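You operate a simulated robot arm through the tools that you are given. There is no shell and no other tool. Be economical: measure what you need, move in short steps, check, and stop when the job is done.

Carry out the task below with a simulated robot arm. There is one attempt and no reset: what you move stays moved.

## Task
Put things in order on the top of the counter. At the end: the blue balsa dropper stands where the grey burnisher stood; the brown hazel stick is on the beige plain board; the grey burnisher stands where the blue block stood; the blue block stands where the brown hazel stick stood; whatever was shut is shut again. Leave all else as you found it, and nothing knocked over. Set down upright: hazel stick.

It is judged by the outcome, as a careful person would: the job done as asked, and still so three seconds after it is handed in. It fails if anything else is knocked over, pushed out of place, dropped, spilled or broken.

## Robot
A 6-joint arm with a two-finger parallel gripper, fixed in place. Base frame: the origin is at the foot of the arm, x ahead of it, y to its left, z up; the work surface is at about z = 0. Readings come in cm, rad, newtons and seconds.
With the tool pointing down near the work surface it reaches from about 18 to 46 cm from the base axis. Its first joint turns from -1.222 to 1.222 rad. Payload 1.9 kg.
The tool frame sits at the grasp point between the pads (the TCP): z along the fingers, y along the line on which they close. The tips reach 2.3 cm beyond it. The gripper opens to 9.4 cm. The fingers are 3.8 cm wide and 1 cm thick; the gripper's body (5.4 by 9.6 cm) begins 3.9 cm behind the TCP.
Orientation is told as [roll, pitch, yaw] about the base's x, y, z axes, in that order, counted from this pose: with the fingers straight down and closing along the base's y, the tool's x points along the base's -x, its y along +y and its z along -z.

## Interface
- The arm moves only by the tool apply_moves. Its argument "motion" is one flat list of numbers, 7 for each row, row after row: the turn, a rotation vector about the base's x, y, z in units of 6 degrees (1.0 is 6 degrees), then the shift along the base's x, y, z in units of 30 mm (1.0 is 30 mm), then the gripper command, from -1 (fully open) to 1 (shut), values between in proportion. In form: [ax, ay, az, tx, ty, tz, fingers, ax, ay, az, tx, ty, tz, fingers, ...]. A call has 1 to 10 rows; each row shifts and turns the commanded pose from where the row before left it. A call with a number of a shift or a turn outside -1 to 1 is refused whole. Each row takes 0.2 s and may step no farther than 5 cm and 0.15 rad from the row before; otherwise, or with a gripper value out of range, the whole call is refused. A pose out of reach is approached as far as the arm can. The call stops where the force on the tool passes 40 N (or 10 N more than at its start, if that is more) or the arm is blocked; 0.2 s more then pass. Each finger travels about 10.8 cm/s and halts on what it meets, pressing with about 38 N; the grip force reading is that of the motor and also rises with nothing between the fingers. The clock runs only during rows and for 0.2 s after the last one: add rows that do not move to give the fingers time. The reply holds the time, the measured pose of the TCP, the force on the tool along the base axes, the opening and the grip force, in the units named above and with some noise, with the torque about the TCP (base axes, N m) and any sound that the robot's microphone picked up.
- Cameras (640 x 400 px; columns grow to the right, rows downward): "scene" is fixed at [4.47, 30.11, 43.68]; the picture's right is [-0.87, -0.49, 0.00], its down [-0.22, 0.40, -0.89] and it looks along [0.43, -0.78, -0.45] (base axes); focal length 354 px, centre (320, 200). "wrist" rides on the gripper at [8.6, 1.6, -7.5] in the tool frame; the picture's right is [-0.18, 0.98, 0.00], its down [-0.58, -0.11, -0.81] and it looks along [-0.79, -0.15, 0.59] (tool axes); focal length 243 px, centre (320, 200).
- capture(camera): a new picture of that camera. The clock stands still meanwhile.
- locate(camera, pixels): there is no depth. For up to 12 entries [column, row, z] of the newest picture of that camera ("zoom" is the newest enlarged one), the place [x, y] in the base frame at which the ray of that pixel passes the height z, good to about 0.2 cm. The clock stands still meanwhile.
- zoom(camera, box): a new picture of the part [left, top, right, bottom] of that camera's present view, enlarged. The clock stands still meanwhile.
- hand_in(): hands the job in; it is judged then, once.

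Work in short steps. Measure before you move; look again where a grasp or a placing could have gone wrong, and mend it. You have 80 turns and 54 pictures in all, those below and enlarged ones among them. Open the gripper and draw the arm clear of the work before you hand the job in, unless the task says otherwise; then end with one line.

The tools are called after "Request:" by a JSON object that holds its "api" and its "payload". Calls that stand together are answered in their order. apply_moves: Moves the arm, as the interface text tells. Its arguments: {"type":"object","properties":{"motion":{"type":"array","items":{"type":"number"}}},"required":["motion"]} The other tools are called the same way: capture (camera) takes a picture; locate (camera, pixels) gives the place at which the rays of pixels pass given heights; zoom (camera, box) takes an enlarged picture of a part of a camera's view; hand_in () hands the job in.

At the start:

```text
t: 0.0
position: [29.28, -14.38, 27.52]
orientation: [0.002, -0.002, 0.0]
wrist_force: [-0.4, 1.0, 0.8]
wrist_torque: [0.03, 0.02, 0.01]
grip_width: 9.41
gripper_force: 0.2
```

scene: 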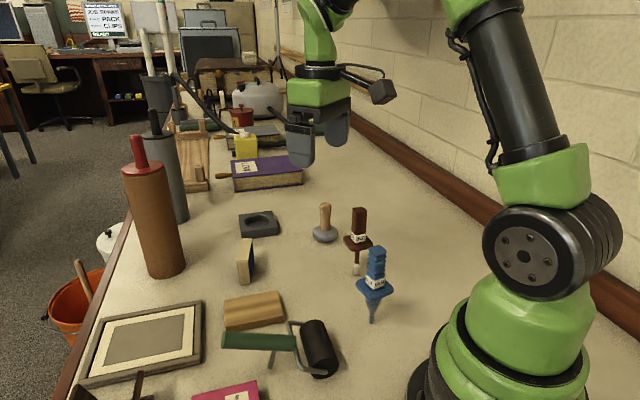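
wrist: 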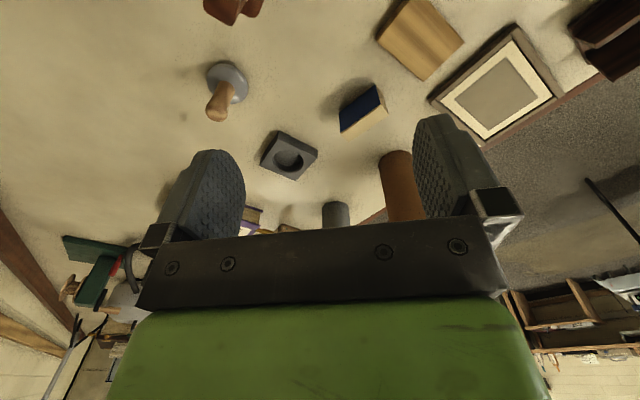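

I'll take closer looks at the work area to identify the items.

Request:
{"api": "zoom", "payload": {"camera": "scene", "box": [200, 180, 420, 400]}}

Request:
{"api": "zoom", "payload": {"camera": "scene", "box": [60, 60, 320, 222]}}

Request:
{"api": "zoom", "payload": {"camera": "scene", "box": [60, 260, 300, 400]}}

```text
1.82 times, centred on (310, 290) of scene
```

zoom: 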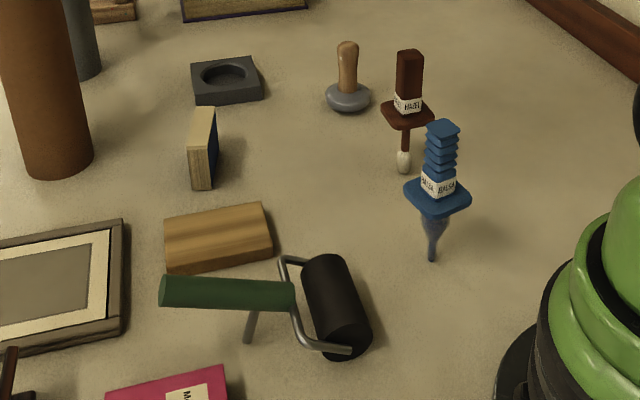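

```text
2.46 times, centred on (190, 141) of scene
```

zoom: 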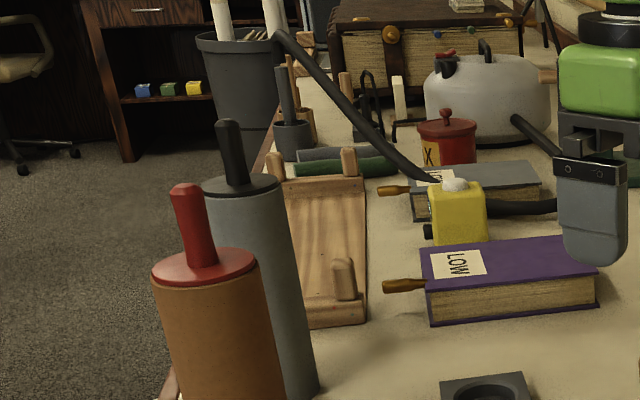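

```text
2.67 times, centred on (180, 330) of scene
```

zoom: 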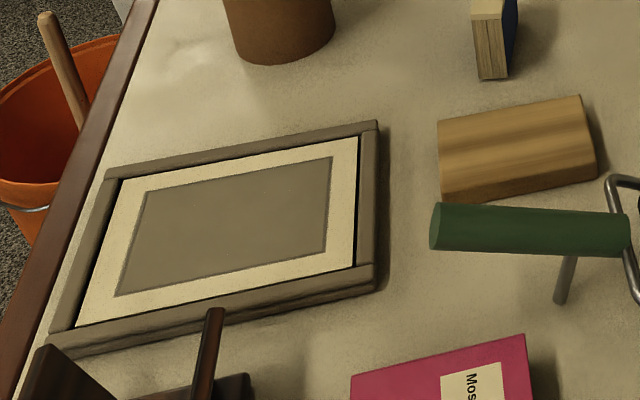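

Zooming closer on the droppers, the board, and the wrist view to settle identities and how they stand.

Request:
{"api": "zoom", "payload": {"camera": "scene", "box": [300, 190, 410, 330]}}

Request:
{"api": "zoom", "payload": {"camera": "wrist", "box": [180, 0, 640, 220]}}

Request:
{"api": "locate", "payload": {"camera": "scene", "pixels": [[372, 322, 0], [357, 275, 0], [325, 241, 0], [244, 283, 0], [225, 330, 0], [284, 320, 0], [325, 372, 0], [260, 235, 0], [357, 209, 8], [376, 249, 10], [325, 205, 6]]}}

```text
2.86 times, centred on (355, 260) of scene
```

zoom: 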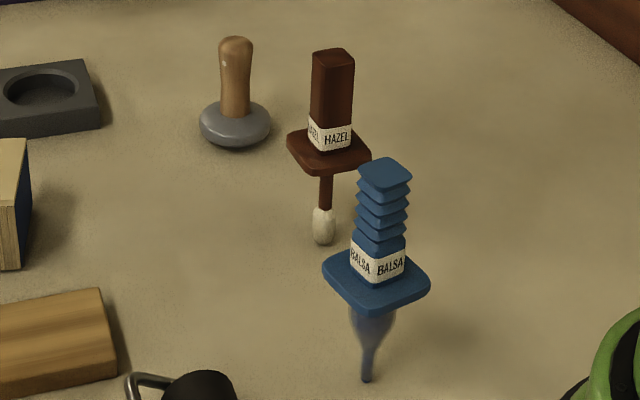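

```text
1.39 times, centred on (410, 110) of wrist
```

zoom: 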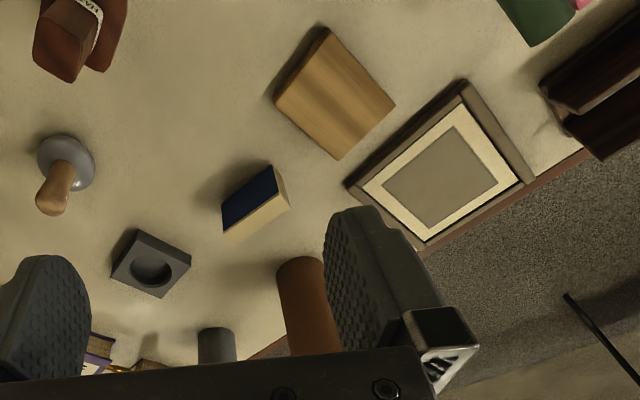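

```text
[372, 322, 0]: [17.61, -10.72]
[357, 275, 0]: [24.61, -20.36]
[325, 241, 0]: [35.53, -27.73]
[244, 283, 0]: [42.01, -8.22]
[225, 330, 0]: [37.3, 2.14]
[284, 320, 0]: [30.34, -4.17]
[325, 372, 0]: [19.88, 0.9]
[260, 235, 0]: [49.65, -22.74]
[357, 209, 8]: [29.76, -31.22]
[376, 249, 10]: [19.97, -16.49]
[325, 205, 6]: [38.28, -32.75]
```

Droppers seem to balance on their tips; I need a second view. I turn the tool -36° and draw back over the base side so the wrist camera looks at the droppers.

Request:
{"api": "apply_moves", "payload": {"motion": [0, 0, -1, -0.68, 0.16, 0, -1, 0, 0, -1, -0.68, 0.16, 0, -1, 0, 0, -1, -0.68, 0.16, 0, -1, 0, 0, -1, -0.68, 0.16, 0, -1, 0, 0, -1, -0.68, 0.16, 0, -1, 0, 0, -1, -0.68, 0.16, 0, -1]}}

Request:
{"api": "capture", "payload": {"camera": "wrist"}}

```text
t: 1.4
position: [17.04, -11.38, 27.43]
orientation: [0.002, 0.0, -0.63]
wrist_force: [0.3, -0.4, -0.4]
wrist_torque: [0.0, -0.02, -0.02]
grip_width: 9.41
gripper_force: 0.0
```

```text
46 pictures are left
```

wrist: 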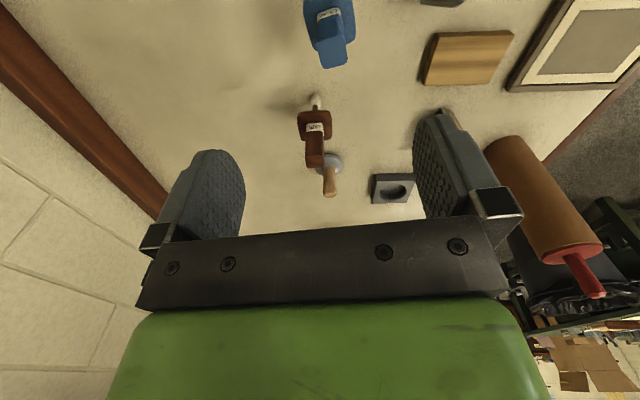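

Zooming in on the hazel stick in this view, and triangulating its tip at several heights.

Request:
{"api": "zoom", "payload": {"camera": "wrist", "box": [250, 0, 410, 220]}}

Request:
{"api": "locate", "payload": {"camera": "wrist", "pixels": [[316, 94, 0], [316, 94, 2], [316, 94, 4], [315, 165, 10], [315, 165, 12], [315, 165, 14], [335, 65, 12], [335, 65, 14], [333, 157, 0], [330, 196, 6], [330, 196, 8]]}}

Request:
{"api": "locate", "payload": {"camera": "scene", "pixels": [[356, 275, 0], [356, 275, 2], [356, 275, 4], [359, 207, 10], [359, 207, 12], [359, 207, 14], [377, 248, 12], [377, 248, 14], [325, 239, 0], [325, 204, 6], [325, 204, 8]]}}

```text
1.82 times, centred on (330, 110) of wrist
```

zoom: 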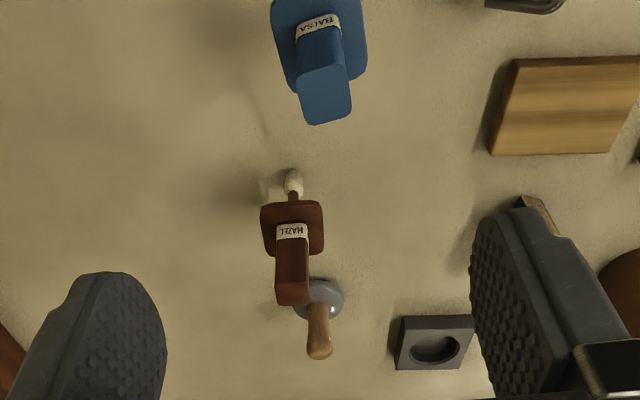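

```text
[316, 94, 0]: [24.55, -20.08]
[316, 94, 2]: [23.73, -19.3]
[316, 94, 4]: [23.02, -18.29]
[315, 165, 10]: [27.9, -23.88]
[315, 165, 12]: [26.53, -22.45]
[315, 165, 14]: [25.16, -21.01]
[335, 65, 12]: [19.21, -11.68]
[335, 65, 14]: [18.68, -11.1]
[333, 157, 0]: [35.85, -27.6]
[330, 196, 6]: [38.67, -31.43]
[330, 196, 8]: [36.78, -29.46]
```

```text
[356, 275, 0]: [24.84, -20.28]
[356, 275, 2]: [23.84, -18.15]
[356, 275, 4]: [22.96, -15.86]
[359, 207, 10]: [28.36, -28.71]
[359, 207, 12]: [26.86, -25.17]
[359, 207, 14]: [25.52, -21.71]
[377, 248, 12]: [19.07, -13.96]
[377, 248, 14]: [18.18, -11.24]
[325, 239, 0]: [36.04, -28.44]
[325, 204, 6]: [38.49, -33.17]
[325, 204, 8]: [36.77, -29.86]
```

Both tips rest at z≈0 and tops are near 14 cm. Zooming tighter for any transparent stand under the droppers.

Request:
{"api": "zoom", "payload": {"camera": "scene", "box": [335, 200, 405, 330]}}

Request:
{"api": "zoom", "payload": {"camera": "wrist", "box": [280, 70, 350, 120]}}

```text
3.08 times, centred on (370, 265) of scene
```

zoom: 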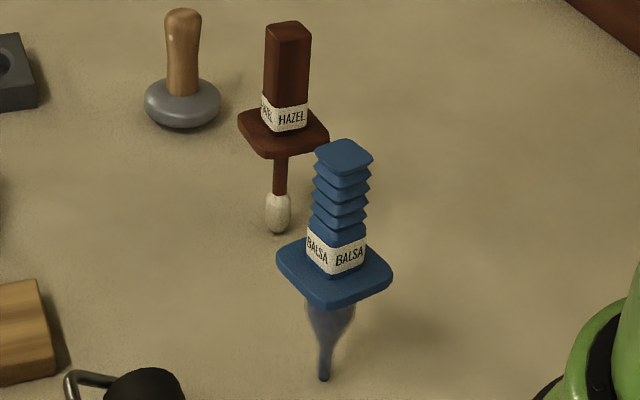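

```text
8.00 times, centred on (315, 95) of wrist
```

zoom: 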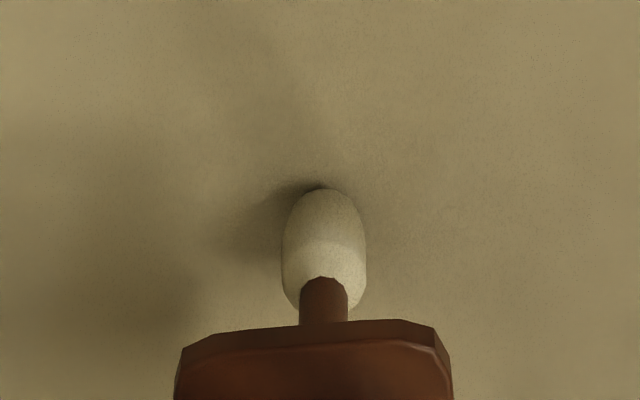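

Now measure the hazel flange height, board corners and the block in both cameras.

Request:
{"api": "locate", "payload": {"camera": "scene", "pixels": [[357, 240, 6], [357, 240, 8], [223, 301, 2], [279, 292, 2], [284, 318, 2], [226, 324, 2], [223, 301, 1], [279, 292, 1], [284, 318, 1], [226, 324, 1]]}}

Request:
{"api": "locate", "payload": {"camera": "wrist", "pixels": [[436, 33, 2], [514, 31, 2], [497, 83, 2], [421, 84, 2], [436, 33, 1], [514, 31, 1], [497, 83, 1], [421, 84, 1]]}}

Request:
{"api": "zoom", "payload": {"camera": "scene", "box": [210, 225, 310, 335]}}

Request:
{"api": "locate", "payload": {"camera": "wrist", "pixels": [[298, 112, 6], [328, 109, 6], [331, 131, 6], [305, 165, 14.3], [323, 163, 14.3], [323, 141, 14.3]]}}

```text
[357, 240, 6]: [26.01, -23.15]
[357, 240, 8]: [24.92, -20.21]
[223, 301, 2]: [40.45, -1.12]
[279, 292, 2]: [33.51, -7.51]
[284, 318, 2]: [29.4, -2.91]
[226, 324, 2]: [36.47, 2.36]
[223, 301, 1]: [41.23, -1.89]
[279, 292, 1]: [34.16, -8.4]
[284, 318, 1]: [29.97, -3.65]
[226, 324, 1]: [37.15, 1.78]
```

```text
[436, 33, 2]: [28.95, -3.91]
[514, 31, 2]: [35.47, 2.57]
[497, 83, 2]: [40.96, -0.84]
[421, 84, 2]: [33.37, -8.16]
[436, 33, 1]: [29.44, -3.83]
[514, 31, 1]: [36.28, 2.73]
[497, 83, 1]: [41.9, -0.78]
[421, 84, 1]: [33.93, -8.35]
```

```text
3.64 times, centred on (260, 280) of scene
```

zoom: 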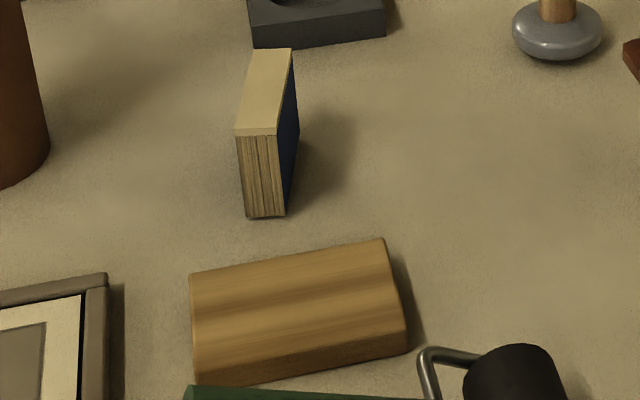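

```text
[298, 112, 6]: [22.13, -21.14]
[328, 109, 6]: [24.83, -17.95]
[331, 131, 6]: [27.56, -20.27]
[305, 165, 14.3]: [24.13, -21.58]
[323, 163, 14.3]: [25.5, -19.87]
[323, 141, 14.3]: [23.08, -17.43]
```

Hazel axis ≈ (24.6,-20.25), handle 2.2 cm wide with faces at ~51°, handle z≈8–14.3. I turn a bit more and move over it at z≈20.

Request:
{"api": "apply_moves", "payload": {"motion": [0, 0, -0.12, 0.63, -0.74, -0.6, -1, 0, 0, -0.12, 0.63, -0.74, -0.6, -1, 0, 0, -0.12, 0.63, -0.74, -0.6, -1, 0, 0, -0.12, 0.63, -0.74, -0.6, -1, 0, 0, 0, 0, 0, 0, -1]}}

Request:
{"api": "capture", "payload": {"camera": "scene"}}

Request:
{"api": "capture", "payload": {"camera": "wrist"}}

```text
t: 2.6
position: [24.52, -20.2, 20.24]
orientation: [0.001, -0.001, -0.679]
wrist_force: [-0.1, -0.1, -0.4]
wrist_torque: [0.0, -0.04, 0.01]
grip_width: 9.41
gripper_force: 0.1
```

```text
41 pictures are left
```

scene: 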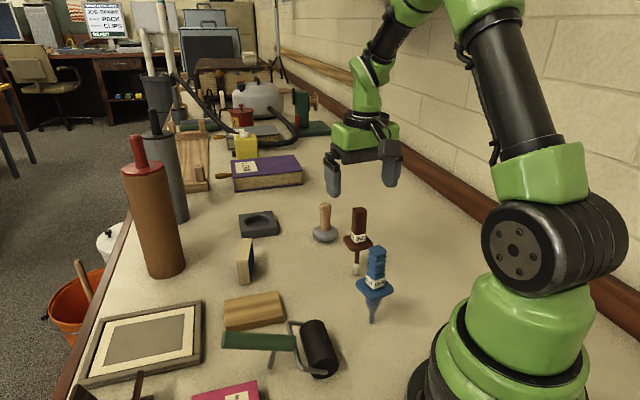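

```text
40 pictures are left
```

wrist: 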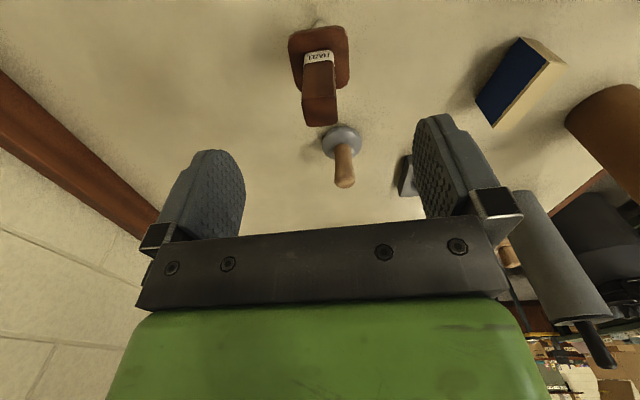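

Zooming on the hazel top to refine its centre.

Request:
{"api": "zoom", "payload": {"camera": "wrist", "box": [270, 10, 370, 200]}}

Request:
{"api": "locate", "payload": {"camera": "wrist", "pixels": [[304, 126, 14.3], [338, 122, 14.3], [336, 94, 14.3], [302, 97, 14.3], [289, 40, 7], [348, 30, 7], [323, 145, 1], [361, 141, 1], [342, 157, 0]]}}

```text
2.11 times, centred on (320, 105) of wrist
```

zoom: 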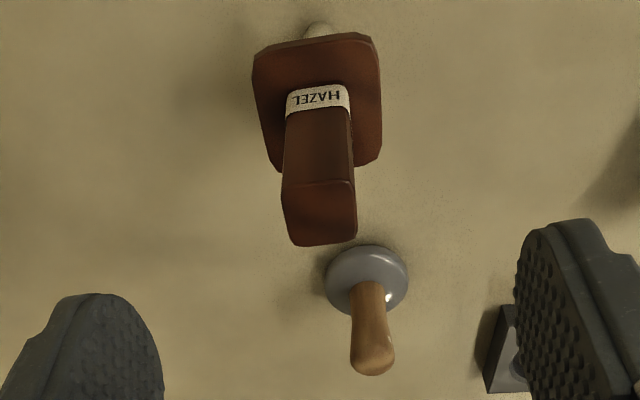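

```text
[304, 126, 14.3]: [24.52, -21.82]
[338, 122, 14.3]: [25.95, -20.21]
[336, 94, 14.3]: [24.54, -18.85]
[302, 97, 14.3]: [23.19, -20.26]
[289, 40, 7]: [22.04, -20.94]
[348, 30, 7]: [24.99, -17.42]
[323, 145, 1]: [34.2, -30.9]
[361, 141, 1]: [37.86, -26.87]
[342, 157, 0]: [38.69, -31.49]
```

Hazel centre (24.55,-20.28) matches. Small yaw fix, descend to z≈11.2, then close gently.

Request:
{"api": "apply_moves", "payload": {"motion": [0, 0, -0.4, 0.01, -0.03, -0.75, -1, 0, 0, 0, 0, 0, -0.75, -1, 0, 0, 0, 0, 0, -0.75, -1, 0, 0, 0, 0, 0, -0.75, -1, 0, 0, 0, 0, 0, 0, -1, 0, 0, 0, 0, 0, 0, 0.2, 0, 0, 0, 0, 0, 0, 0.7, 0, 0, 0, 0, 0, 0, 0.7, 0, 0, 0, 0, 0, 0, 0.7]}}

Request:
{"api": "capture", "payload": {"camera": "scene"}}

```text
t: 4.6
position: [24.65, -20.56, 11.33]
orientation: [0.0, -0.003, -0.722]
wrist_force: [0.3, 0.2, -0.2]
wrist_torque: [0.01, 0.02, 0.01]
grip_width: 2.11
gripper_force: 38.6
```

```text
38 pictures are left
```

scene: 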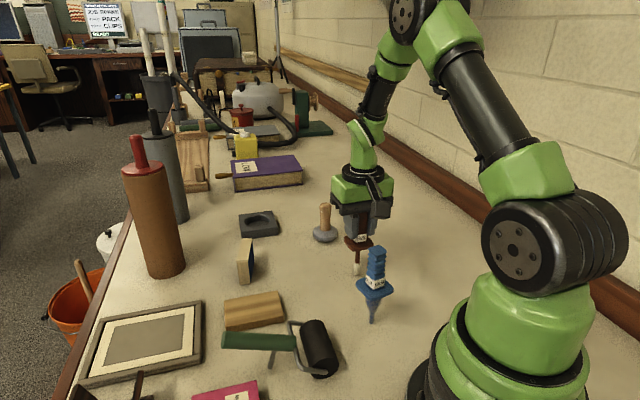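

Gripped (2.11 cm). Lifting 6.5 cm and checking the force.

Request:
{"api": "apply_moves", "payload": {"motion": [0, 0, 0, 0, 0, 0.3, 0.7, 0, 0, 0, 0, 0, 0.6, 0.7, 0, 0, 0, 0, 0, 0.6, 0.7, 0, 0, 0, 0, 0, 0.7, 0.7, 0, 0, 0, 0, 0, 0, 0.7]}}

Request:
{"api": "capture", "payload": {"camera": "scene"}}

```text
t: 5.8
position: [24.5, -20.49, 17.95]
orientation: [0.001, -0.003, -0.719]
wrist_force: [-0.3, 0.3, -0.8]
wrist_torque: [-0.03, 0.01, -0.02]
grip_width: 2.11
gripper_force: 38.2
```

```text
37 pictures are left
```

scene: 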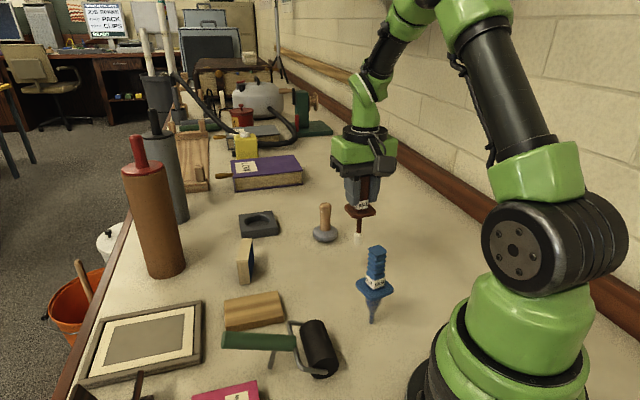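

Hazel is lifted cleanly. Moving over the board centre (34.9,-2.4).

Request:
{"api": "apply_moves", "payload": {"motion": [0, 0, 0, 0.495, 0.862, 0, 0.7, 0, 0, 0, 0.495, 0.862, 0, 0.7, 0, 0, 0, 0.495, 0.862, 0, 0.7, 0, 0, 0, 0.495, 0.862, 0, 0.7, 0, 0, 0, 0.495, 0.862, 0, 0.7, 0, 0, 0, 0.495, 0.862, 0, 0.7, 0, 0, 0, 0.495, 0.862, 0, 0.7, 0, 0, 0, 0, 0, 0, 0.7]}}

Request:
{"api": "capture", "payload": {"camera": "scene"}}

Request:
{"api": "capture", "payload": {"camera": "wrist"}}

```text
t: 7.6
position: [34.71, -2.48, 17.93]
orientation: [0.002, -0.002, -0.72]
wrist_force: [0.4, 0.2, -1.1]
wrist_torque: [0.01, 0.01, -0.01]
grip_width: 2.08
gripper_force: 38.5
```

```text
36 pictures are left
```

scene: 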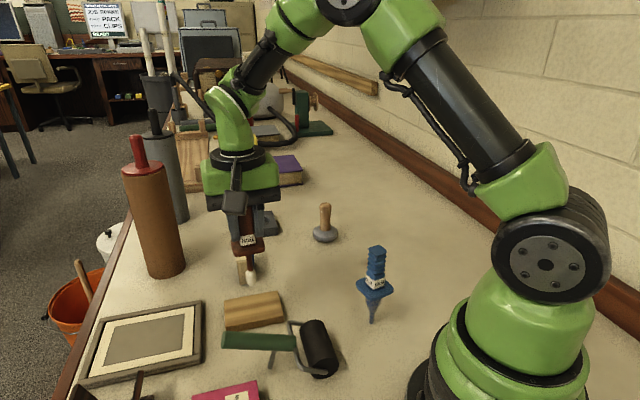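

```text
35 pictures are left
```

wrist: 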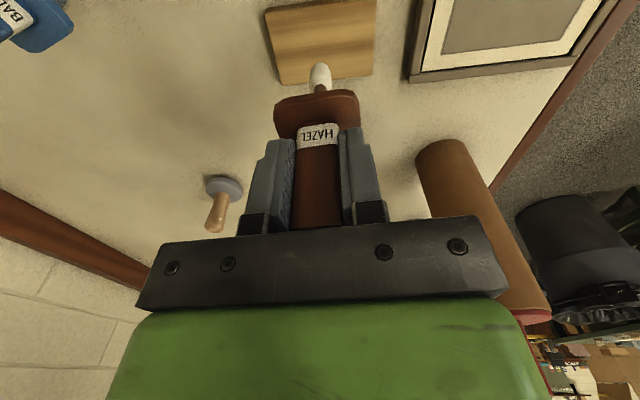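

On line. Lowering to z≈13.6 (tip about 0.5 cm above board), then look.

Request:
{"api": "apply_moves", "payload": {"motion": [0, 0, 0, 0.03, 0.01, -0.5, 0.7, 0, 0, 0, 0.03, 0.01, -0.5, 0.7, 0, 0, 0, 0, 0, -0.3, 0.7, 0, 0, 0, 0, 0, -0.15, 0.7, 0, 0, 0, 0, 0, 0, 0.7]}}

Request:
{"api": "zoom", "payload": {"camera": "scene", "box": [200, 220, 310, 350]}}

```text
t: 8.8
position: [35.05, -2.32, 13.56]
orientation: [0.001, -0.002, -0.72]
wrist_force: [0.0, 0.5, -0.5]
wrist_torque: [-0.02, 0.02, 0.01]
grip_width: 2.08
gripper_force: 38.4
```

```text
3.08 times, centred on (255, 285) of scene
```

zoom: 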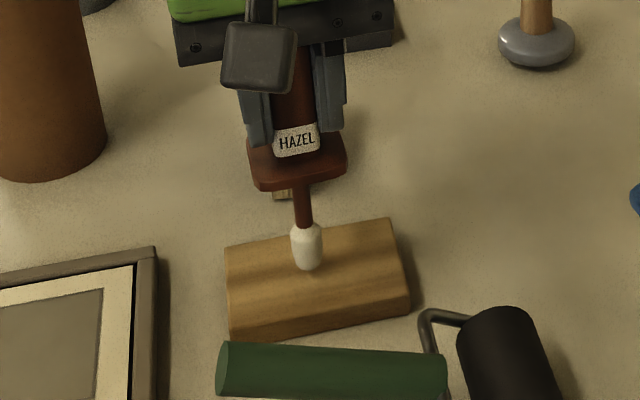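

Tip at (255,279) sits just over the board's middle. Lowering in 1.5 mm steps to contact.

Request:
{"api": "apply_moves", "payload": {"motion": [0, 0, 0, 0, 0, -0.07, 0.7, 0, 0, 0, 0, 0, 0, 0.7]}}

Request:
{"api": "apply_moves", "payload": {"motion": [0, 0, 0, 0, 0, -0.05, 0.7, 0, 0, 0, 0, 0, 0, 0.7]}}

Request:
{"api": "apply_moves", "payload": {"motion": [0, 0, 0, 0, 0, -0.05, 0.7, 0, 0, 0, 0, 0, 0, 0.7]}}

```text
t: 9.4
position: [34.93, -2.29, 13.49]
orientation: [0.001, -0.002, -0.722]
wrist_force: [-0.2, -0.1, -0.2]
wrist_torque: [0.01, 0.01, -0.03]
grip_width: 2.1
gripper_force: 38.1
```

```text
t: 10.0
position: [35.08, -2.27, 13.11]
orientation: [0.002, -0.001, -0.723]
wrist_force: [-0.6, 0.5, -0.7]
wrist_torque: [0.0, 0.02, 0.02]
grip_width: 2.12
gripper_force: 37.8
```

```text
t: 10.6
position: [35.21, -2.33, 12.89]
orientation: [0.003, -0.002, -0.72]
wrist_force: [-0.1, 0.5, -0.3]
wrist_torque: [0.0, -0.01, -0.03]
grip_width: 2.13
gripper_force: 38.1
```

Request:
{"api": "zoom", "payload": {"camera": "scene", "box": [220, 250, 300, 340]}}

Request:
{"api": "apply_moves", "payload": {"motion": [0, 0, 0, 0, 0, -0.05, 0.7, 0, 0, 0, 0, 0, 0, 0.7]}}

```text
4.44 times, centred on (260, 295) of scene
```

zoom: 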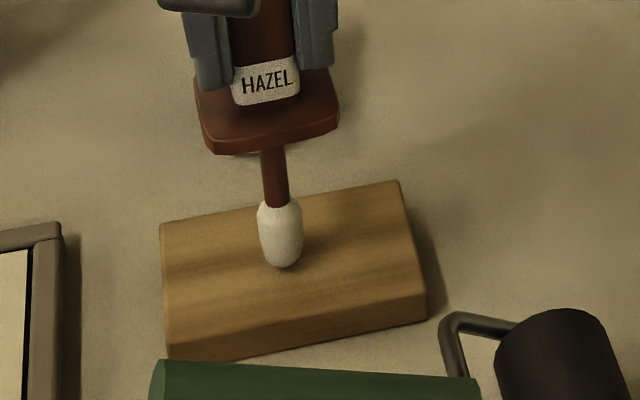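

```text
t: 11.2
position: [35.17, -2.3, 12.83]
orientation: [0.001, -0.001, -0.721]
wrist_force: [0.4, -0.1, -1.0]
wrist_torque: [0.01, 0.01, -0.02]
grip_width: 2.12
gripper_force: 38.3
```

The weight is still in the hand (no upward contact force), so continuing down in 1 mm steps.

Request:
{"api": "apply_moves", "payload": {"motion": [0, 0, 0, 0, 0, -0.04, 0.7, 0, 0, 0, 0, 0, 0, 0.7]}}

Request:
{"api": "apply_moves", "payload": {"motion": [0, 0, 0, 0, 0, -0.04, 0.7, 0, 0, 0, 0, 0, 0, 0.7]}}

Request:
{"api": "apply_moves", "payload": {"motion": [0, 0, 0, 0, 0, -0.04, 0.7, 0, 0, 0, 0, 0, 0, 0.7]}}

```text
t: 11.8
position: [35.04, -2.3, 12.88]
orientation: [0.004, -0.002, -0.719]
wrist_force: [-2.0, 0.2, 9.5]
wrist_torque: [0.05, 0.29, 0.0]
grip_width: 2.11
gripper_force: 37.6
```

```text
t: 12.4
position: [35.08, -2.31, 12.76]
orientation: [0.003, -0.002, -0.722]
wrist_force: [-4.9, 3.7, 28.0]
wrist_torque: [0.35, 0.51, -0.03]
grip_width: 2.09
gripper_force: 37.9
```

```text
t: 13.0
position: [35.13, -2.44, 12.7]
orientation: [0.003, -0.006, -0.72]
wrist_force: [0.7, -2.5, 33.3]
wrist_torque: [-0.2, -0.1, 0.04]
grip_width: 2.1
gripper_force: 38.2
```

Contact reached and overpressed slightly (33 N); backing up ~2.2 mm.

Request:
{"api": "apply_moves", "payload": {"motion": [0, 0, 0, 0, 0, -0.0, 0.7, 0, 0, 0, 0, 0, 0.075, 0.7, 0, 0, 0, 0, 0, 0, 0.7]}}

Request:
{"api": "zoom", "payload": {"camera": "scene", "box": [200, 200, 310, 340]}}

```text
t: 13.8
position: [34.8, -2.26, 12.72]
orientation: [-0.001, 0.004, -0.72]
wrist_force: [-0.9, -0.2, -0.9]
wrist_torque: [0.02, -0.04, -0.05]
grip_width: 2.14
gripper_force: 38.1
```

```text
2.86 times, centred on (255, 270) of scene
```

zoom: 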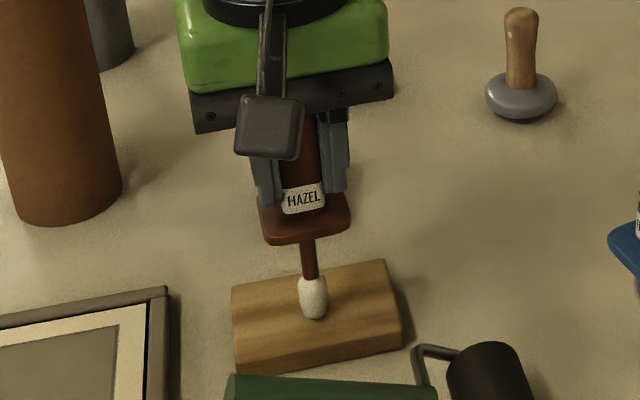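

No tilt change (tip and label shifted equally). Force is back to hanging weight, so lower by sub-millimetre steps to a light contact.

Request:
{"api": "apply_moves", "payload": {"motion": [0, 0, 0, 0, 0, -0.02, 0.7, 0, 0, 0, 0, 0, 0, 0.7]}}

Request:
{"api": "apply_moves", "payload": {"motion": [0, 0, 0, 0, 0, -0.02, 0.7, 0, 0, 0, 0, 0, 0, 0.7]}}

```text
t: 14.4
position: [35.03, -2.31, 12.69]
orientation: [-0.001, -0.002, -0.72]
wrist_force: [0.1, -0.5, 0.2]
wrist_torque: [-0.01, 0.02, 0.02]
grip_width: 2.13
gripper_force: 37.9
```

```text
t: 15.0
position: [35.09, -2.26, 12.76]
orientation: [0.002, -0.002, -0.72]
wrist_force: [-0.7, -0.6, 1.4]
wrist_torque: [-0.04, 0.06, -0.02]
grip_width: 2.12
gripper_force: 37.9
```

Light contact (1.4 N). Opening just slightly to 3 cm and checking that it stands.

Request:
{"api": "apply_moves", "payload": {"motion": [0, 0, 0, 0, 0, 0, 0.5, 0, 0, 0, 0, 0, 0, 0.45, 0, 0, 0, 0, 0, 0, 0.4, 0, 0, 0, 0, 0, 0, 0.35, 0, 0, 0, 0, 0, 0, 0.35]}}

Request:
{"api": "zoom", "payload": {"camera": "scene", "box": [200, 200, 310, 340]}}

```text
t: 16.2
position: [35.12, -2.23, 12.58]
orientation: [0.001, -0.001, -0.721]
wrist_force: [-0.7, 0.1, 0.7]
wrist_torque: [-0.01, 0.01, 0.01]
grip_width: 3.05
gripper_force: 0.1
```

```text
2.86 times, centred on (255, 270) of scene
```

zoom: 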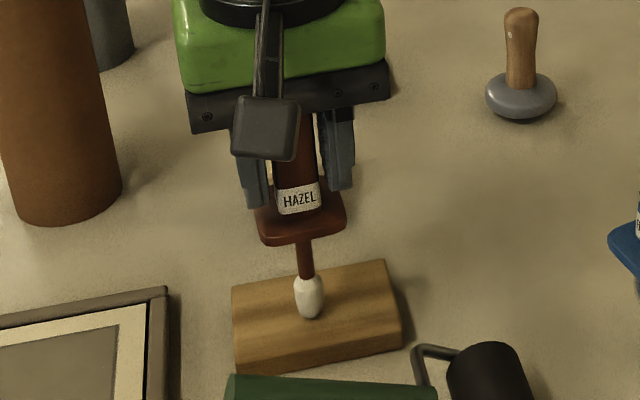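

It stands freely. Opening fully, then rising straight up.

Request:
{"api": "apply_moves", "payload": {"motion": [0, 0, 0, 0, 0, 0, 0, 0, 0, 0, 0, 0, 0, -0.6, 0, 0, 0, 0, 0, 0, -1, 0, 0, 0, 0, 0, 0, -1, 0, 0, 0, 0, 0, 0.5, -1, 0, 0, 0, 0, 0, 0.9, -1, 0, 0, 0, 0, 0, 0.9, -1, 0, 0, 0, 0, 0, 0.9, -1]}}

Request:
{"api": "capture", "payload": {"camera": "scene"}}

Request:
{"api": "capture", "payload": {"camera": "wrist"}}

```text
t: 18.0
position: [35.03, -2.23, 22.24]
orientation: [0.001, -0.002, -0.721]
wrist_force: [0.3, 1.0, 0.6]
wrist_torque: [0.03, 0.02, 0.0]
grip_width: 9.39
gripper_force: 0.1
```

```text
30 pictures are left
```

scene: 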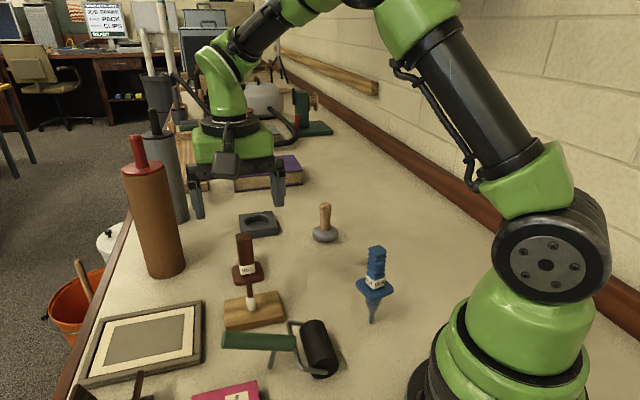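

```text
29 pictures are left
```

wrist: 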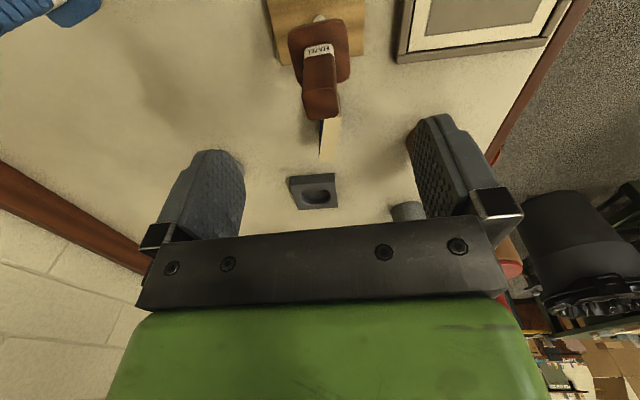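

Hazel stands on the board. Now measuring the blue block's corners (scene pixels from the earlier zoom; block unmoved).

Request:
{"api": "locate", "payload": {"camera": "scene", "pixels": [[239.9, 284.7, 0], [250.1, 284.1, 0], [236.6, 262.1, 5], [248.2, 261.6, 5], [252.3, 238.2, 5], [240.8, 238.8, 5], [236.6, 262.1, 6], [248.2, 261.6, 6], [252.3, 238.2, 6], [240.8, 238.8, 6], [253.9, 267, 0]]}}

Request:
{"api": "locate", "payload": {"camera": "wrist", "pixels": [[320, 162, 5], [333, 163, 5], [320, 162, 6], [333, 163, 6], [307, 120, 14.3], [339, 116, 14.3]]}}

```text
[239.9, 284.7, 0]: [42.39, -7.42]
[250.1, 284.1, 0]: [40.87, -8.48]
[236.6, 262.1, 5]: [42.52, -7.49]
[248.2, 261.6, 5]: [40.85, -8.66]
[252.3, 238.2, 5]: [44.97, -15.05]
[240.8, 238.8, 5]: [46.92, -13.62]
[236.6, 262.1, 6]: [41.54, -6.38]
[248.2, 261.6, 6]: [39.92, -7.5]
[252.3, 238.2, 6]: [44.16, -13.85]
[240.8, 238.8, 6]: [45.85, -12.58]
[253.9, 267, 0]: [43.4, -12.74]
```

```text
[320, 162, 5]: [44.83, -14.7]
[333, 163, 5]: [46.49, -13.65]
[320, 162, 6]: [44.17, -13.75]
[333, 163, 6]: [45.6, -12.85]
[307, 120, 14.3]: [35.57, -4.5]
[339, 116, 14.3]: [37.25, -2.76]
```

Block centre ≈ (43.8,-11.2), 2.0×7.4×5.0 cm, long axis at az -56°. To keep the wrist camera away from the hazel I'll grip it end to end (7.4 cm < 9.4) at yaw +34°. Moving above with rotation.

Request:
{"api": "apply_moves", "payload": {"motion": [0, 0, 0.965, 0.218, -0.236, 0, -1, 0, 0, 0.965, 0.218, -0.236, 0, -1, 0, 0, 0.965, 0.218, -0.236, 0, -1, 0, 0, 0.965, 0.218, -0.236, -0.1, -1, 0, 0, 0.965, 0.218, -0.236, -0.1, -1, 0, 0, 0.965, 0.218, -0.236, -0.1, -1, 0, 0, 0.965, 0.218, -0.236, -0.2, -1, 0, 0, 0.965, 0.218, -0.236, -0.2, -1, 0, 0, 0.965, 0.218, -0.236, -0.3, -1, 0, 0, 0.965, 0.218, -0.236, -0.3, -1]}}

Request:
{"api": "apply_moves", "payload": {"motion": [0, 0, 0.965, 0.218, -0.236, -0.4, -1, 0, 0, 0.965, 0.218, -0.236, -0.5, -1, 0, 0, 0.965, 0.218, -0.236, -0.5, -1, 0, 0, 0, 0, 0, 0, -1]}}

Request:
{"api": "capture", "payload": {"camera": "wrist"}}

Request:
{"api": "capture", "payload": {"camera": "scene"}}

```text
t: 20.2
position: [41.56, -9.51, 18.4]
orientation: [0.002, -0.002, 0.293]
wrist_force: [-0.3, 0.4, -1.2]
wrist_torque: [-0.01, -0.03, -0.03]
grip_width: 9.4
gripper_force: 0.0
```

```text
t: 21.2
position: [43.57, -11.48, 14.24]
orientation: [0.002, -0.002, 0.597]
wrist_force: [0.6, -0.4, 0.3]
wrist_torque: [-0.01, 0.02, 0.02]
grip_width: 9.4
gripper_force: 0.1
```

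```text
28 pictures are left
```

wrist: 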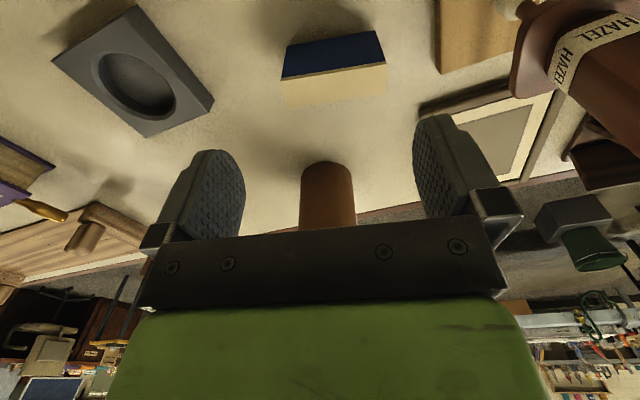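

```text
27 pictures are left
```

scene: 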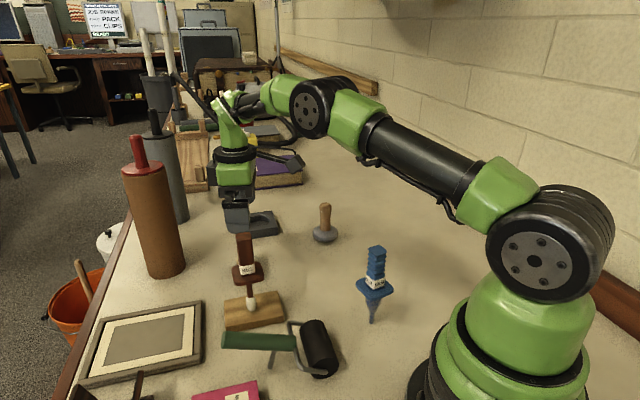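

Locating the block's top corners from the wrist view at z=5.

Request:
{"api": "locate", "payload": {"camera": "wrist", "pixels": [[281, 80, 5], [385, 65, 5], [289, 107, 5], [387, 90, 5], [283, 49, 0], [376, 31, 0]]}}

Request:
{"api": "zoom", "payload": {"camera": "wrist", "box": [250, 0, 410, 130]}}

```text
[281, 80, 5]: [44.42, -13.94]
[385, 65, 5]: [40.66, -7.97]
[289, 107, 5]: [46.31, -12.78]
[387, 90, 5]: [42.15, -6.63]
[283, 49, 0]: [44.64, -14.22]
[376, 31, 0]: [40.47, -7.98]
```

```text
3.08 times, centred on (330, 65) of wrist
```

zoom: 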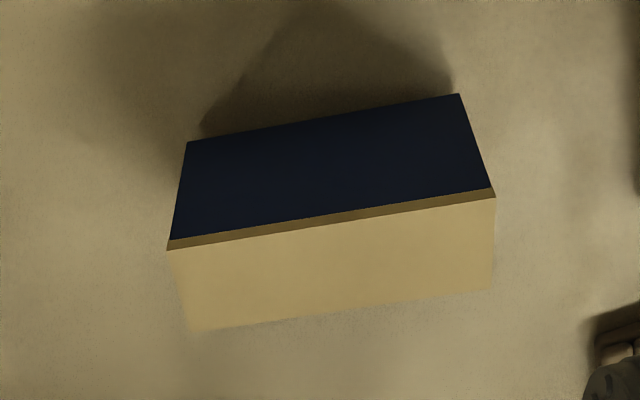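

Wrist estimate of centre ≈ (43.4,-10.5), scene ≈ (43.8,-11.2). I shift half-way, trim yaw, and go down to just above the block top for a closer look.

Request:
{"api": "apply_moves", "payload": {"motion": [0, 0, -0.25, -0.03, 0.18, -0.7, -1, 0, 0, 0, 0, 0, -0.7, -1, 0, 0, 0, 0, 0, -0.7, -1, 0, 0, 0, 0, 0, 0, -1]}}

Request:
{"api": "capture", "payload": {"camera": "wrist"}}

Request:
{"api": "zoom", "payload": {"camera": "scene", "box": [180, 180, 320, 300]}}

```text
t: 22.2
position: [43.37, -10.78, 7.65]
orientation: [0.003, -0.002, 0.568]
wrist_force: [1.0, -0.3, 0.0]
wrist_torque: [-0.03, 0.01, 0.04]
grip_width: 9.38
gripper_force: 0.0
```

```text
25 pictures are left
```

wrist: 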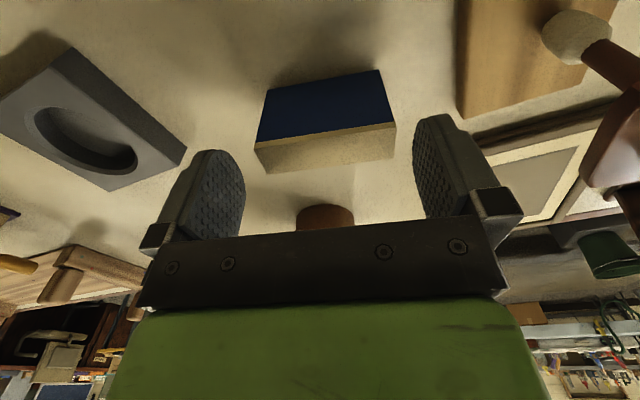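

```text
3.33 times, centred on (250, 240) of scene
```

zoom: 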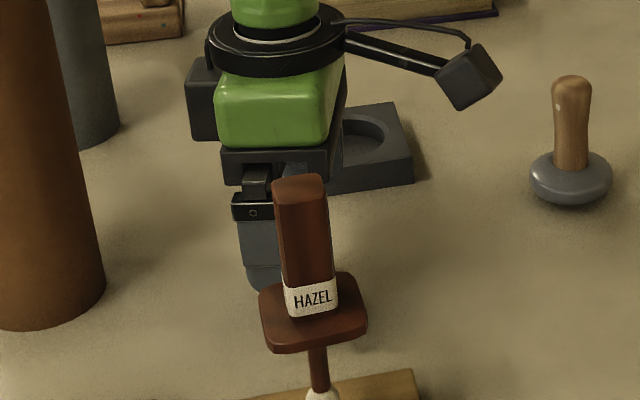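

Block sits between the fingers; locating to check centring.

Request:
{"api": "locate", "payload": {"camera": "wrist", "pixels": [[255, 146, 5], [395, 124, 5], [271, 173, 5], [391, 157, 5], [261, 88, 0], [382, 70, 0]]}}

```text
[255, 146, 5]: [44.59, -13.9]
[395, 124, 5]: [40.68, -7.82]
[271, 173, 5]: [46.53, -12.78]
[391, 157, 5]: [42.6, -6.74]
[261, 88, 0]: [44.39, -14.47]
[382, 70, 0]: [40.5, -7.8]
```

Nearly centred; nudge +0.2 cm in y, descend to z≈3.1 and close.

Request:
{"api": "apply_moves", "payload": {"motion": [0, 0, 0, 0, 0.07, -0.5, -1, 0, 0, 0, 0, 0, -0.5, -1, 0, 0, 0, 0, 0, -0.5, -1, 0, 0, 0, 0, 0, 0, -1, 0, 0, 0, 0, 0, 0, -0.8, 0, 0, 0, 0, 0, 0, -0.65, 0, 0, 0, 0, 0, 0, -0.5, 0, 0, 0, 0, 0, 0, -0.4, 0, 0, 0, 0, 0, 0, -0.4]}}

```text
t: 24.2
position: [43.38, -10.81, 3.25]
orientation: [0.0, -0.002, 0.567]
wrist_force: [-0.4, 0.3, -0.2]
wrist_torque: [-0.01, -0.03, 0.01]
grip_width: 7.57
gripper_force: 37.9
```

Gripped end to end (7.57 cm). Lifting 5 cm, then checking.

Request:
{"api": "apply_moves", "payload": {"motion": [0, 0, 0, 0, 0, 0.3, -0.4, 0, 0, 0, 0, 0, 0.6, -0.4, 0, 0, 0, 0, 0, 0.8, -0.4, 0, 0, 0, 0, 0, 0, -0.4]}}

Request:
{"api": "capture", "payload": {"camera": "wrist"}}

```text
t: 25.2
position: [43.45, -10.84, 8.54]
orientation: [0.001, -0.002, 0.566]
wrist_force: [0.7, 1.0, -0.6]
wrist_torque: [0.03, -0.02, 0.02]
grip_width: 7.53
gripper_force: 38.4
```

```text
23 pictures are left
```

wrist: 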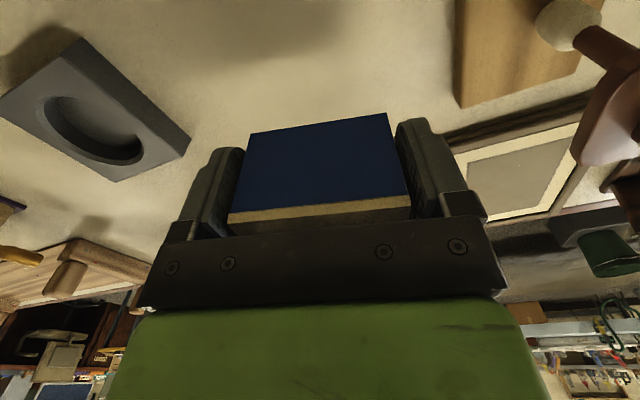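

Held well. Moving to the hazel's old spot, TCP target (24.5,-20.35).

Request:
{"api": "apply_moves", "payload": {"motion": [0, 0, 0, -0.9, -0.453, 0, -0.4, 0, 0, 0, -0.9, -0.453, 0, -0.4, 0, 0, 0, -0.9, -0.453, 0, -0.4, 0, 0, 0, -0.9, -0.453, 0, -0.4, 0, 0, 0, -0.9, -0.453, 0, -0.4, 0, 0, 0, -0.9, -0.453, 0, -0.4, 0, 0, 0, -0.9, -0.453, 0, -0.4, 0, 0, 0, 0, 0, 0, -0.4]}}

Request:
{"api": "capture", "payload": {"camera": "scene"}}

```text
t: 27.0
position: [24.59, -20.31, 8.79]
orientation: [0.001, -0.001, 0.568]
wrist_force: [0.5, 0.4, -1.1]
wrist_torque: [0.01, 0.03, -0.03]
grip_width: 7.54
gripper_force: 38.4
```

```text
22 pictures are left
```

scene: 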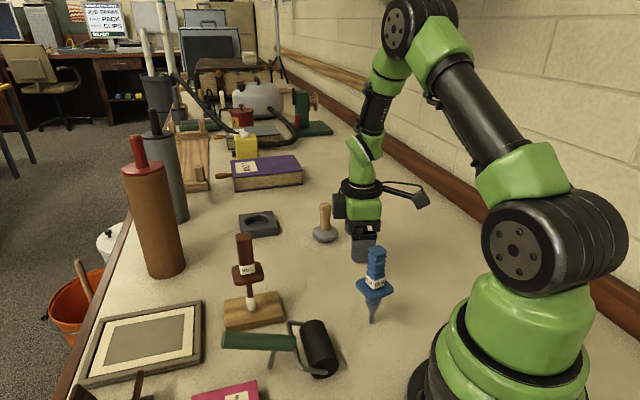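

Clear of the dropper. Lowering to z≈3.6 then small steps to contact.

Request:
{"api": "apply_moves", "payload": {"motion": [0, 0, 0, -0.02, -0.01, -0.6, -0.4, 0, 0, 0, 0, 0, -0.6, -0.4, 0, 0, 0, 0, 0, -0.5, -0.4, 0, 0, 0, 0, 0, 0, -0.4]}}

Request:
{"api": "apply_moves", "payload": {"motion": [0, 0, 0, 0, 0, -0.05, -0.4, 0, 0, 0, 0, 0, 0, -0.4]}}

Request:
{"api": "apply_moves", "payload": {"motion": [0, 0, 0, 0, 0, -0.04, -0.4, 0, 0, 0, 0, 0, 0, -0.4]}}

```text
t: 28.0
position: [24.58, -20.37, 3.35]
orientation: [0.002, -0.002, 0.567]
wrist_force: [0.7, -0.1, -0.4]
wrist_torque: [-0.01, 0.0, 0.02]
grip_width: 7.52
gripper_force: 37.5
```

```text
t: 28.6
position: [24.61, -20.14, 3.27]
orientation: [0.002, -0.001, 0.567]
wrist_force: [-0.7, -0.7, 2.5]
wrist_torque: [-0.08, -0.05, 0.0]
grip_width: 7.51
gripper_force: 38.0
```

```text
t: 29.2
position: [24.68, -20.3, 3.13]
orientation: [0.002, -0.001, 0.566]
wrist_force: [-5.6, 10.3, 34.6]
wrist_torque: [0.03, 0.12, -0.02]
grip_width: 7.53
gripper_force: 37.9
```

On the counter. Relieving 1 mm, opening, rising.

Request:
{"api": "apply_moves", "payload": {"motion": [0, 0, 0, 0, 0, 0.035, -0.4, 0, 0, 0, 0, 0, 0, -0.5, 0, 0, 0, 0, 0, 0, -0.7, 0, 0, 0, 0, 0, 0, -1, 0, 0, 0, 0, 0, 0, -1, 0, 0, 0, 0, 0, 0.3, -1, 0, 0, 0, 0, 0, 0.9, -1, 0, 0, 0, 0, 0, 1, -1, 0, 0, 0, 0, 0, 1, -1, 0, 0, 0, 0, 0, 1, -1]}}

Request:
{"api": "capture", "payload": {"camera": "scene"}}

```text
t: 31.4
position: [24.66, -20.51, 15.84]
orientation: [0.002, 0.0, 0.567]
wrist_force: [0.2, 0.3, -0.8]
wrist_torque: [-0.02, 0.01, -0.01]
grip_width: 9.4
gripper_force: 0.0
```

```text
21 pictures are left
```

scene: 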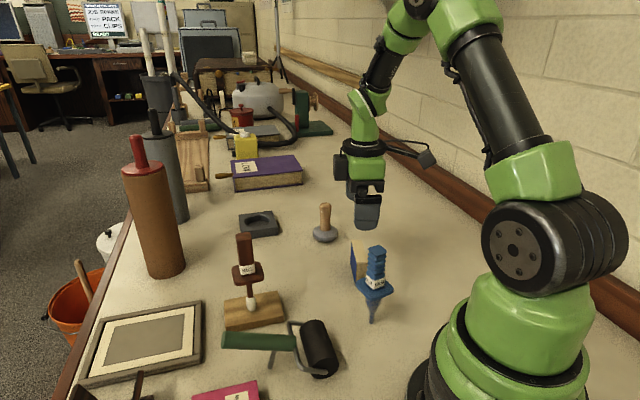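

Block stands at the hazel's old spot. Now measuring the burnisher (base ellipse centre ~(325,232), handle top ~(325.5,204)).

Request:
{"api": "locate", "payload": {"camera": "scene", "pixels": [[325.2, 232.5, 1], [312.9, 232.5, 1], [337.5, 232, 1], [325.2, 230, 2], [325.5, 205, 7], [325.5, 205, 7.5], [325.5, 205, 8], [325.5, 205, 8.5]]}}

Request:
{"api": "zoom", "payload": {"camera": "scene", "box": [290, 190, 410, 330]}}

```text
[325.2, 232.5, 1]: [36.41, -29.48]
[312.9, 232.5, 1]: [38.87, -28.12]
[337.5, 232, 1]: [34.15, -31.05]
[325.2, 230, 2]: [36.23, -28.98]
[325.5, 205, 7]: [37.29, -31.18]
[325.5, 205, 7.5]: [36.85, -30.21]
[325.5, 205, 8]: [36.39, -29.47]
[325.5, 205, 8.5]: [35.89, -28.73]
```

```text
2.86 times, centred on (350, 260) of scene
```

zoom: 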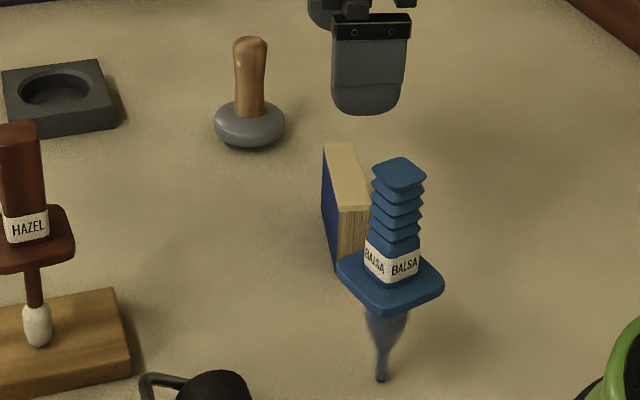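

Burnisher axis ≈ (36.4,-29.3), top z≈8, handle ~2.2 cm. Moving above it at z≈12.5 with the same yaw, to test the reach (r≈46.7).

Request:
{"api": "apply_moves", "payload": {"motion": [0, 0, 0, 0.783, -0.587, 0, -1, 0, 0, 0, 0.783, -0.587, 0, -1, 0, 0, 0, 0.783, -0.587, 0, -1, 0, 0, 0, 0.783, -0.587, 0, -1, 0, 0, 0, 0.783, -0.587, 0, -1, 0, 0, 0, 0, 0, -0.6, -1, 0, 0, 0, 0, 0, -0.5, -1, 0, 0, 0, 0, 0, 0, -1]}}

Request:
{"api": "capture", "payload": {"camera": "wrist"}}

```text
t: 33.2
position: [35.92, -28.77, 12.41]
orientation: [0.002, -0.002, 0.567]
wrist_force: [-0.4, 0.3, -0.2]
wrist_torque: [0.0, 0.02, 0.0]
grip_width: 9.39
gripper_force: 0.1
out of reach, approached as far as the arm can: row 5
```

```text
19 pictures are left
```

wrist: 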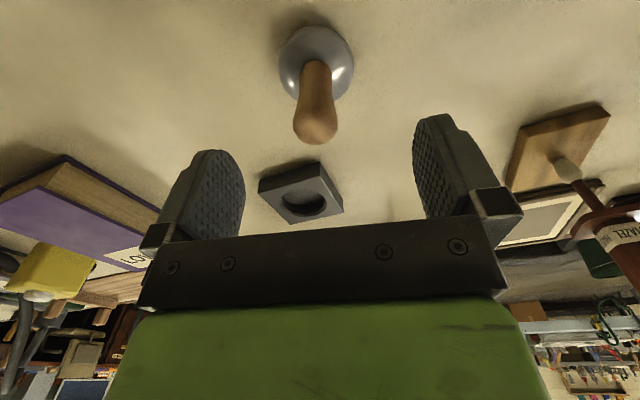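

Locating the burnisher from this near view.

Request:
{"api": "locate", "payload": {"camera": "wrist", "pixels": [[315, 128, 7.5], [315, 128, 8], [315, 50, 1], [317, 65, 2], [279, 65, 1], [353, 65, 1], [317, 100, 5.5]]}}

```text
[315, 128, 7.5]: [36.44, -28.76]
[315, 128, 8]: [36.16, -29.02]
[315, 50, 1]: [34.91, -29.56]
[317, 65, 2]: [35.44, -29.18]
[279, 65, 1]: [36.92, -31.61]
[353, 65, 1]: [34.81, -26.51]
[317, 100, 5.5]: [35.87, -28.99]
```

Axis ≈ (36.1,-29.1). I shift along the pads' width so the TCP aligns on the closing line within reach: aim (35.45,-29.5), descending to z≈8.5 first.

Request:
{"api": "apply_moves", "payload": {"motion": [0, 0, 0, -0.16, -0.25, -0.3, -1, 0, 0, 0, 0, 0, -0.5, -1, 0, 0, 0, 0, 0, -0.5, -1, 0, 0, 0, 0, 0, 0, -1]}}

Request:
{"api": "capture", "payload": {"camera": "wrist"}}

```text
t: 34.2
position: [35.51, -29.42, 8.55]
orientation: [0.002, -0.001, 0.568]
wrist_force: [0.4, 0.0, 0.1]
wrist_torque: [-0.01, -0.03, 0.03]
grip_width: 9.4
gripper_force: 0.0
```

```text
18 pictures are left
```

wrist: 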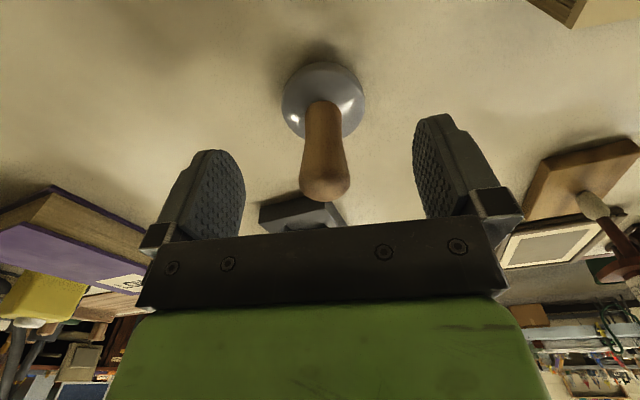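

Request:
{"api": "locate", "payload": {"camera": "wrist", "pixels": [[325, 182, 7.5], [325, 182, 8], [281, 100, 1], [365, 100, 1], [325, 130, 5]]}}

```text
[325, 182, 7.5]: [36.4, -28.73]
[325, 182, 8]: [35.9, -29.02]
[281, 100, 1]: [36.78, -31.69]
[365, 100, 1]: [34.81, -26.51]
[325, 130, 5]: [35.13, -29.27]
```

Well lined up. Descend to z≈5.6 and close gradually.

Request:
{"api": "apply_moves", "payload": {"motion": [0, 0, 0, 0, 0, -0.5, -1, 0, 0, 0, 0, 0, -0.48, -1, 0, 0, 0, 0, 0, 0, -1, 0, 0, 0, 0, 0, 0, -0.6, 0, 0, 0, 0, 0, 0, -0.2, 0, 0, 0, 0, 0, 0, 0.1, 0, 0, 0, 0, 0, 0, 0.4, 0, 0, 0, 0, 0, 0, 0.7, 0, 0, 0, 0, 0, 0, 0.8, 0, 0, 0, 0, 0, 0, 0.8]}}

Request:
{"api": "capture", "payload": {"camera": "wrist"}}

```text
t: 36.4
position: [35.49, -29.1, 5.72]
orientation: [0.0, -0.002, 0.567]
wrist_force: [-0.2, 0.2, -0.2]
wrist_torque: [0.01, 0.0, 0.01]
grip_width: 2.57
gripper_force: 38.0
out of reach, approached as far as the arm can: row 2
```

```text
17 pictures are left
```

wrist: 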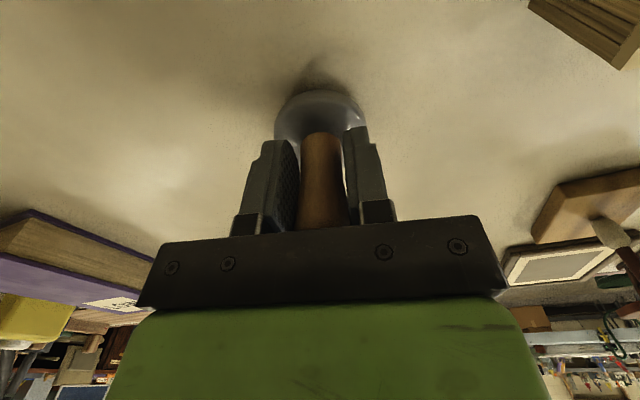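

Gripped (2.57 cm). Lift 4.5 cm and check.

Request:
{"api": "apply_moves", "payload": {"motion": [0, 0, 0, 0, 0, 0.3, 0.8, 0, 0, 0, 0, 0, 0.6, 0.8, 0, 0, 0, 0, 0, 0.6, 0.8, 0, 0, 0, 0, 0, 0, 0.8]}}

Request:
{"api": "zoom", "payload": {"camera": "scene", "box": [230, 160, 420, 280]}}

```text
t: 37.4
position: [35.47, -29.33, 10.11]
orientation: [0.003, -0.001, 0.567]
wrist_force: [0.4, -0.9, -0.8]
wrist_torque: [0.01, -0.01, -0.01]
grip_width: 2.59
gripper_force: 38.3
out of reach, approached as far as the arm can: row 3
```

```text
3.33 times, centred on (325, 220) of scene
```

zoom: 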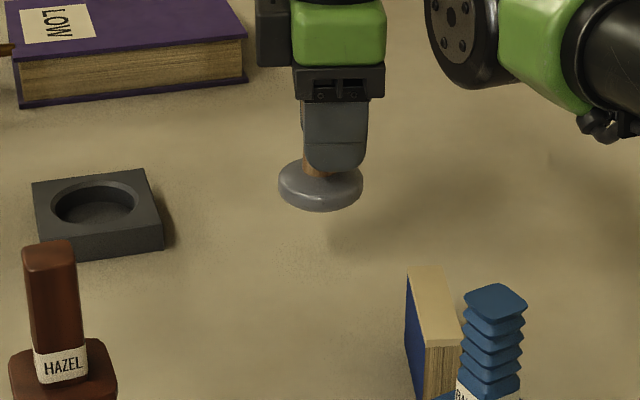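

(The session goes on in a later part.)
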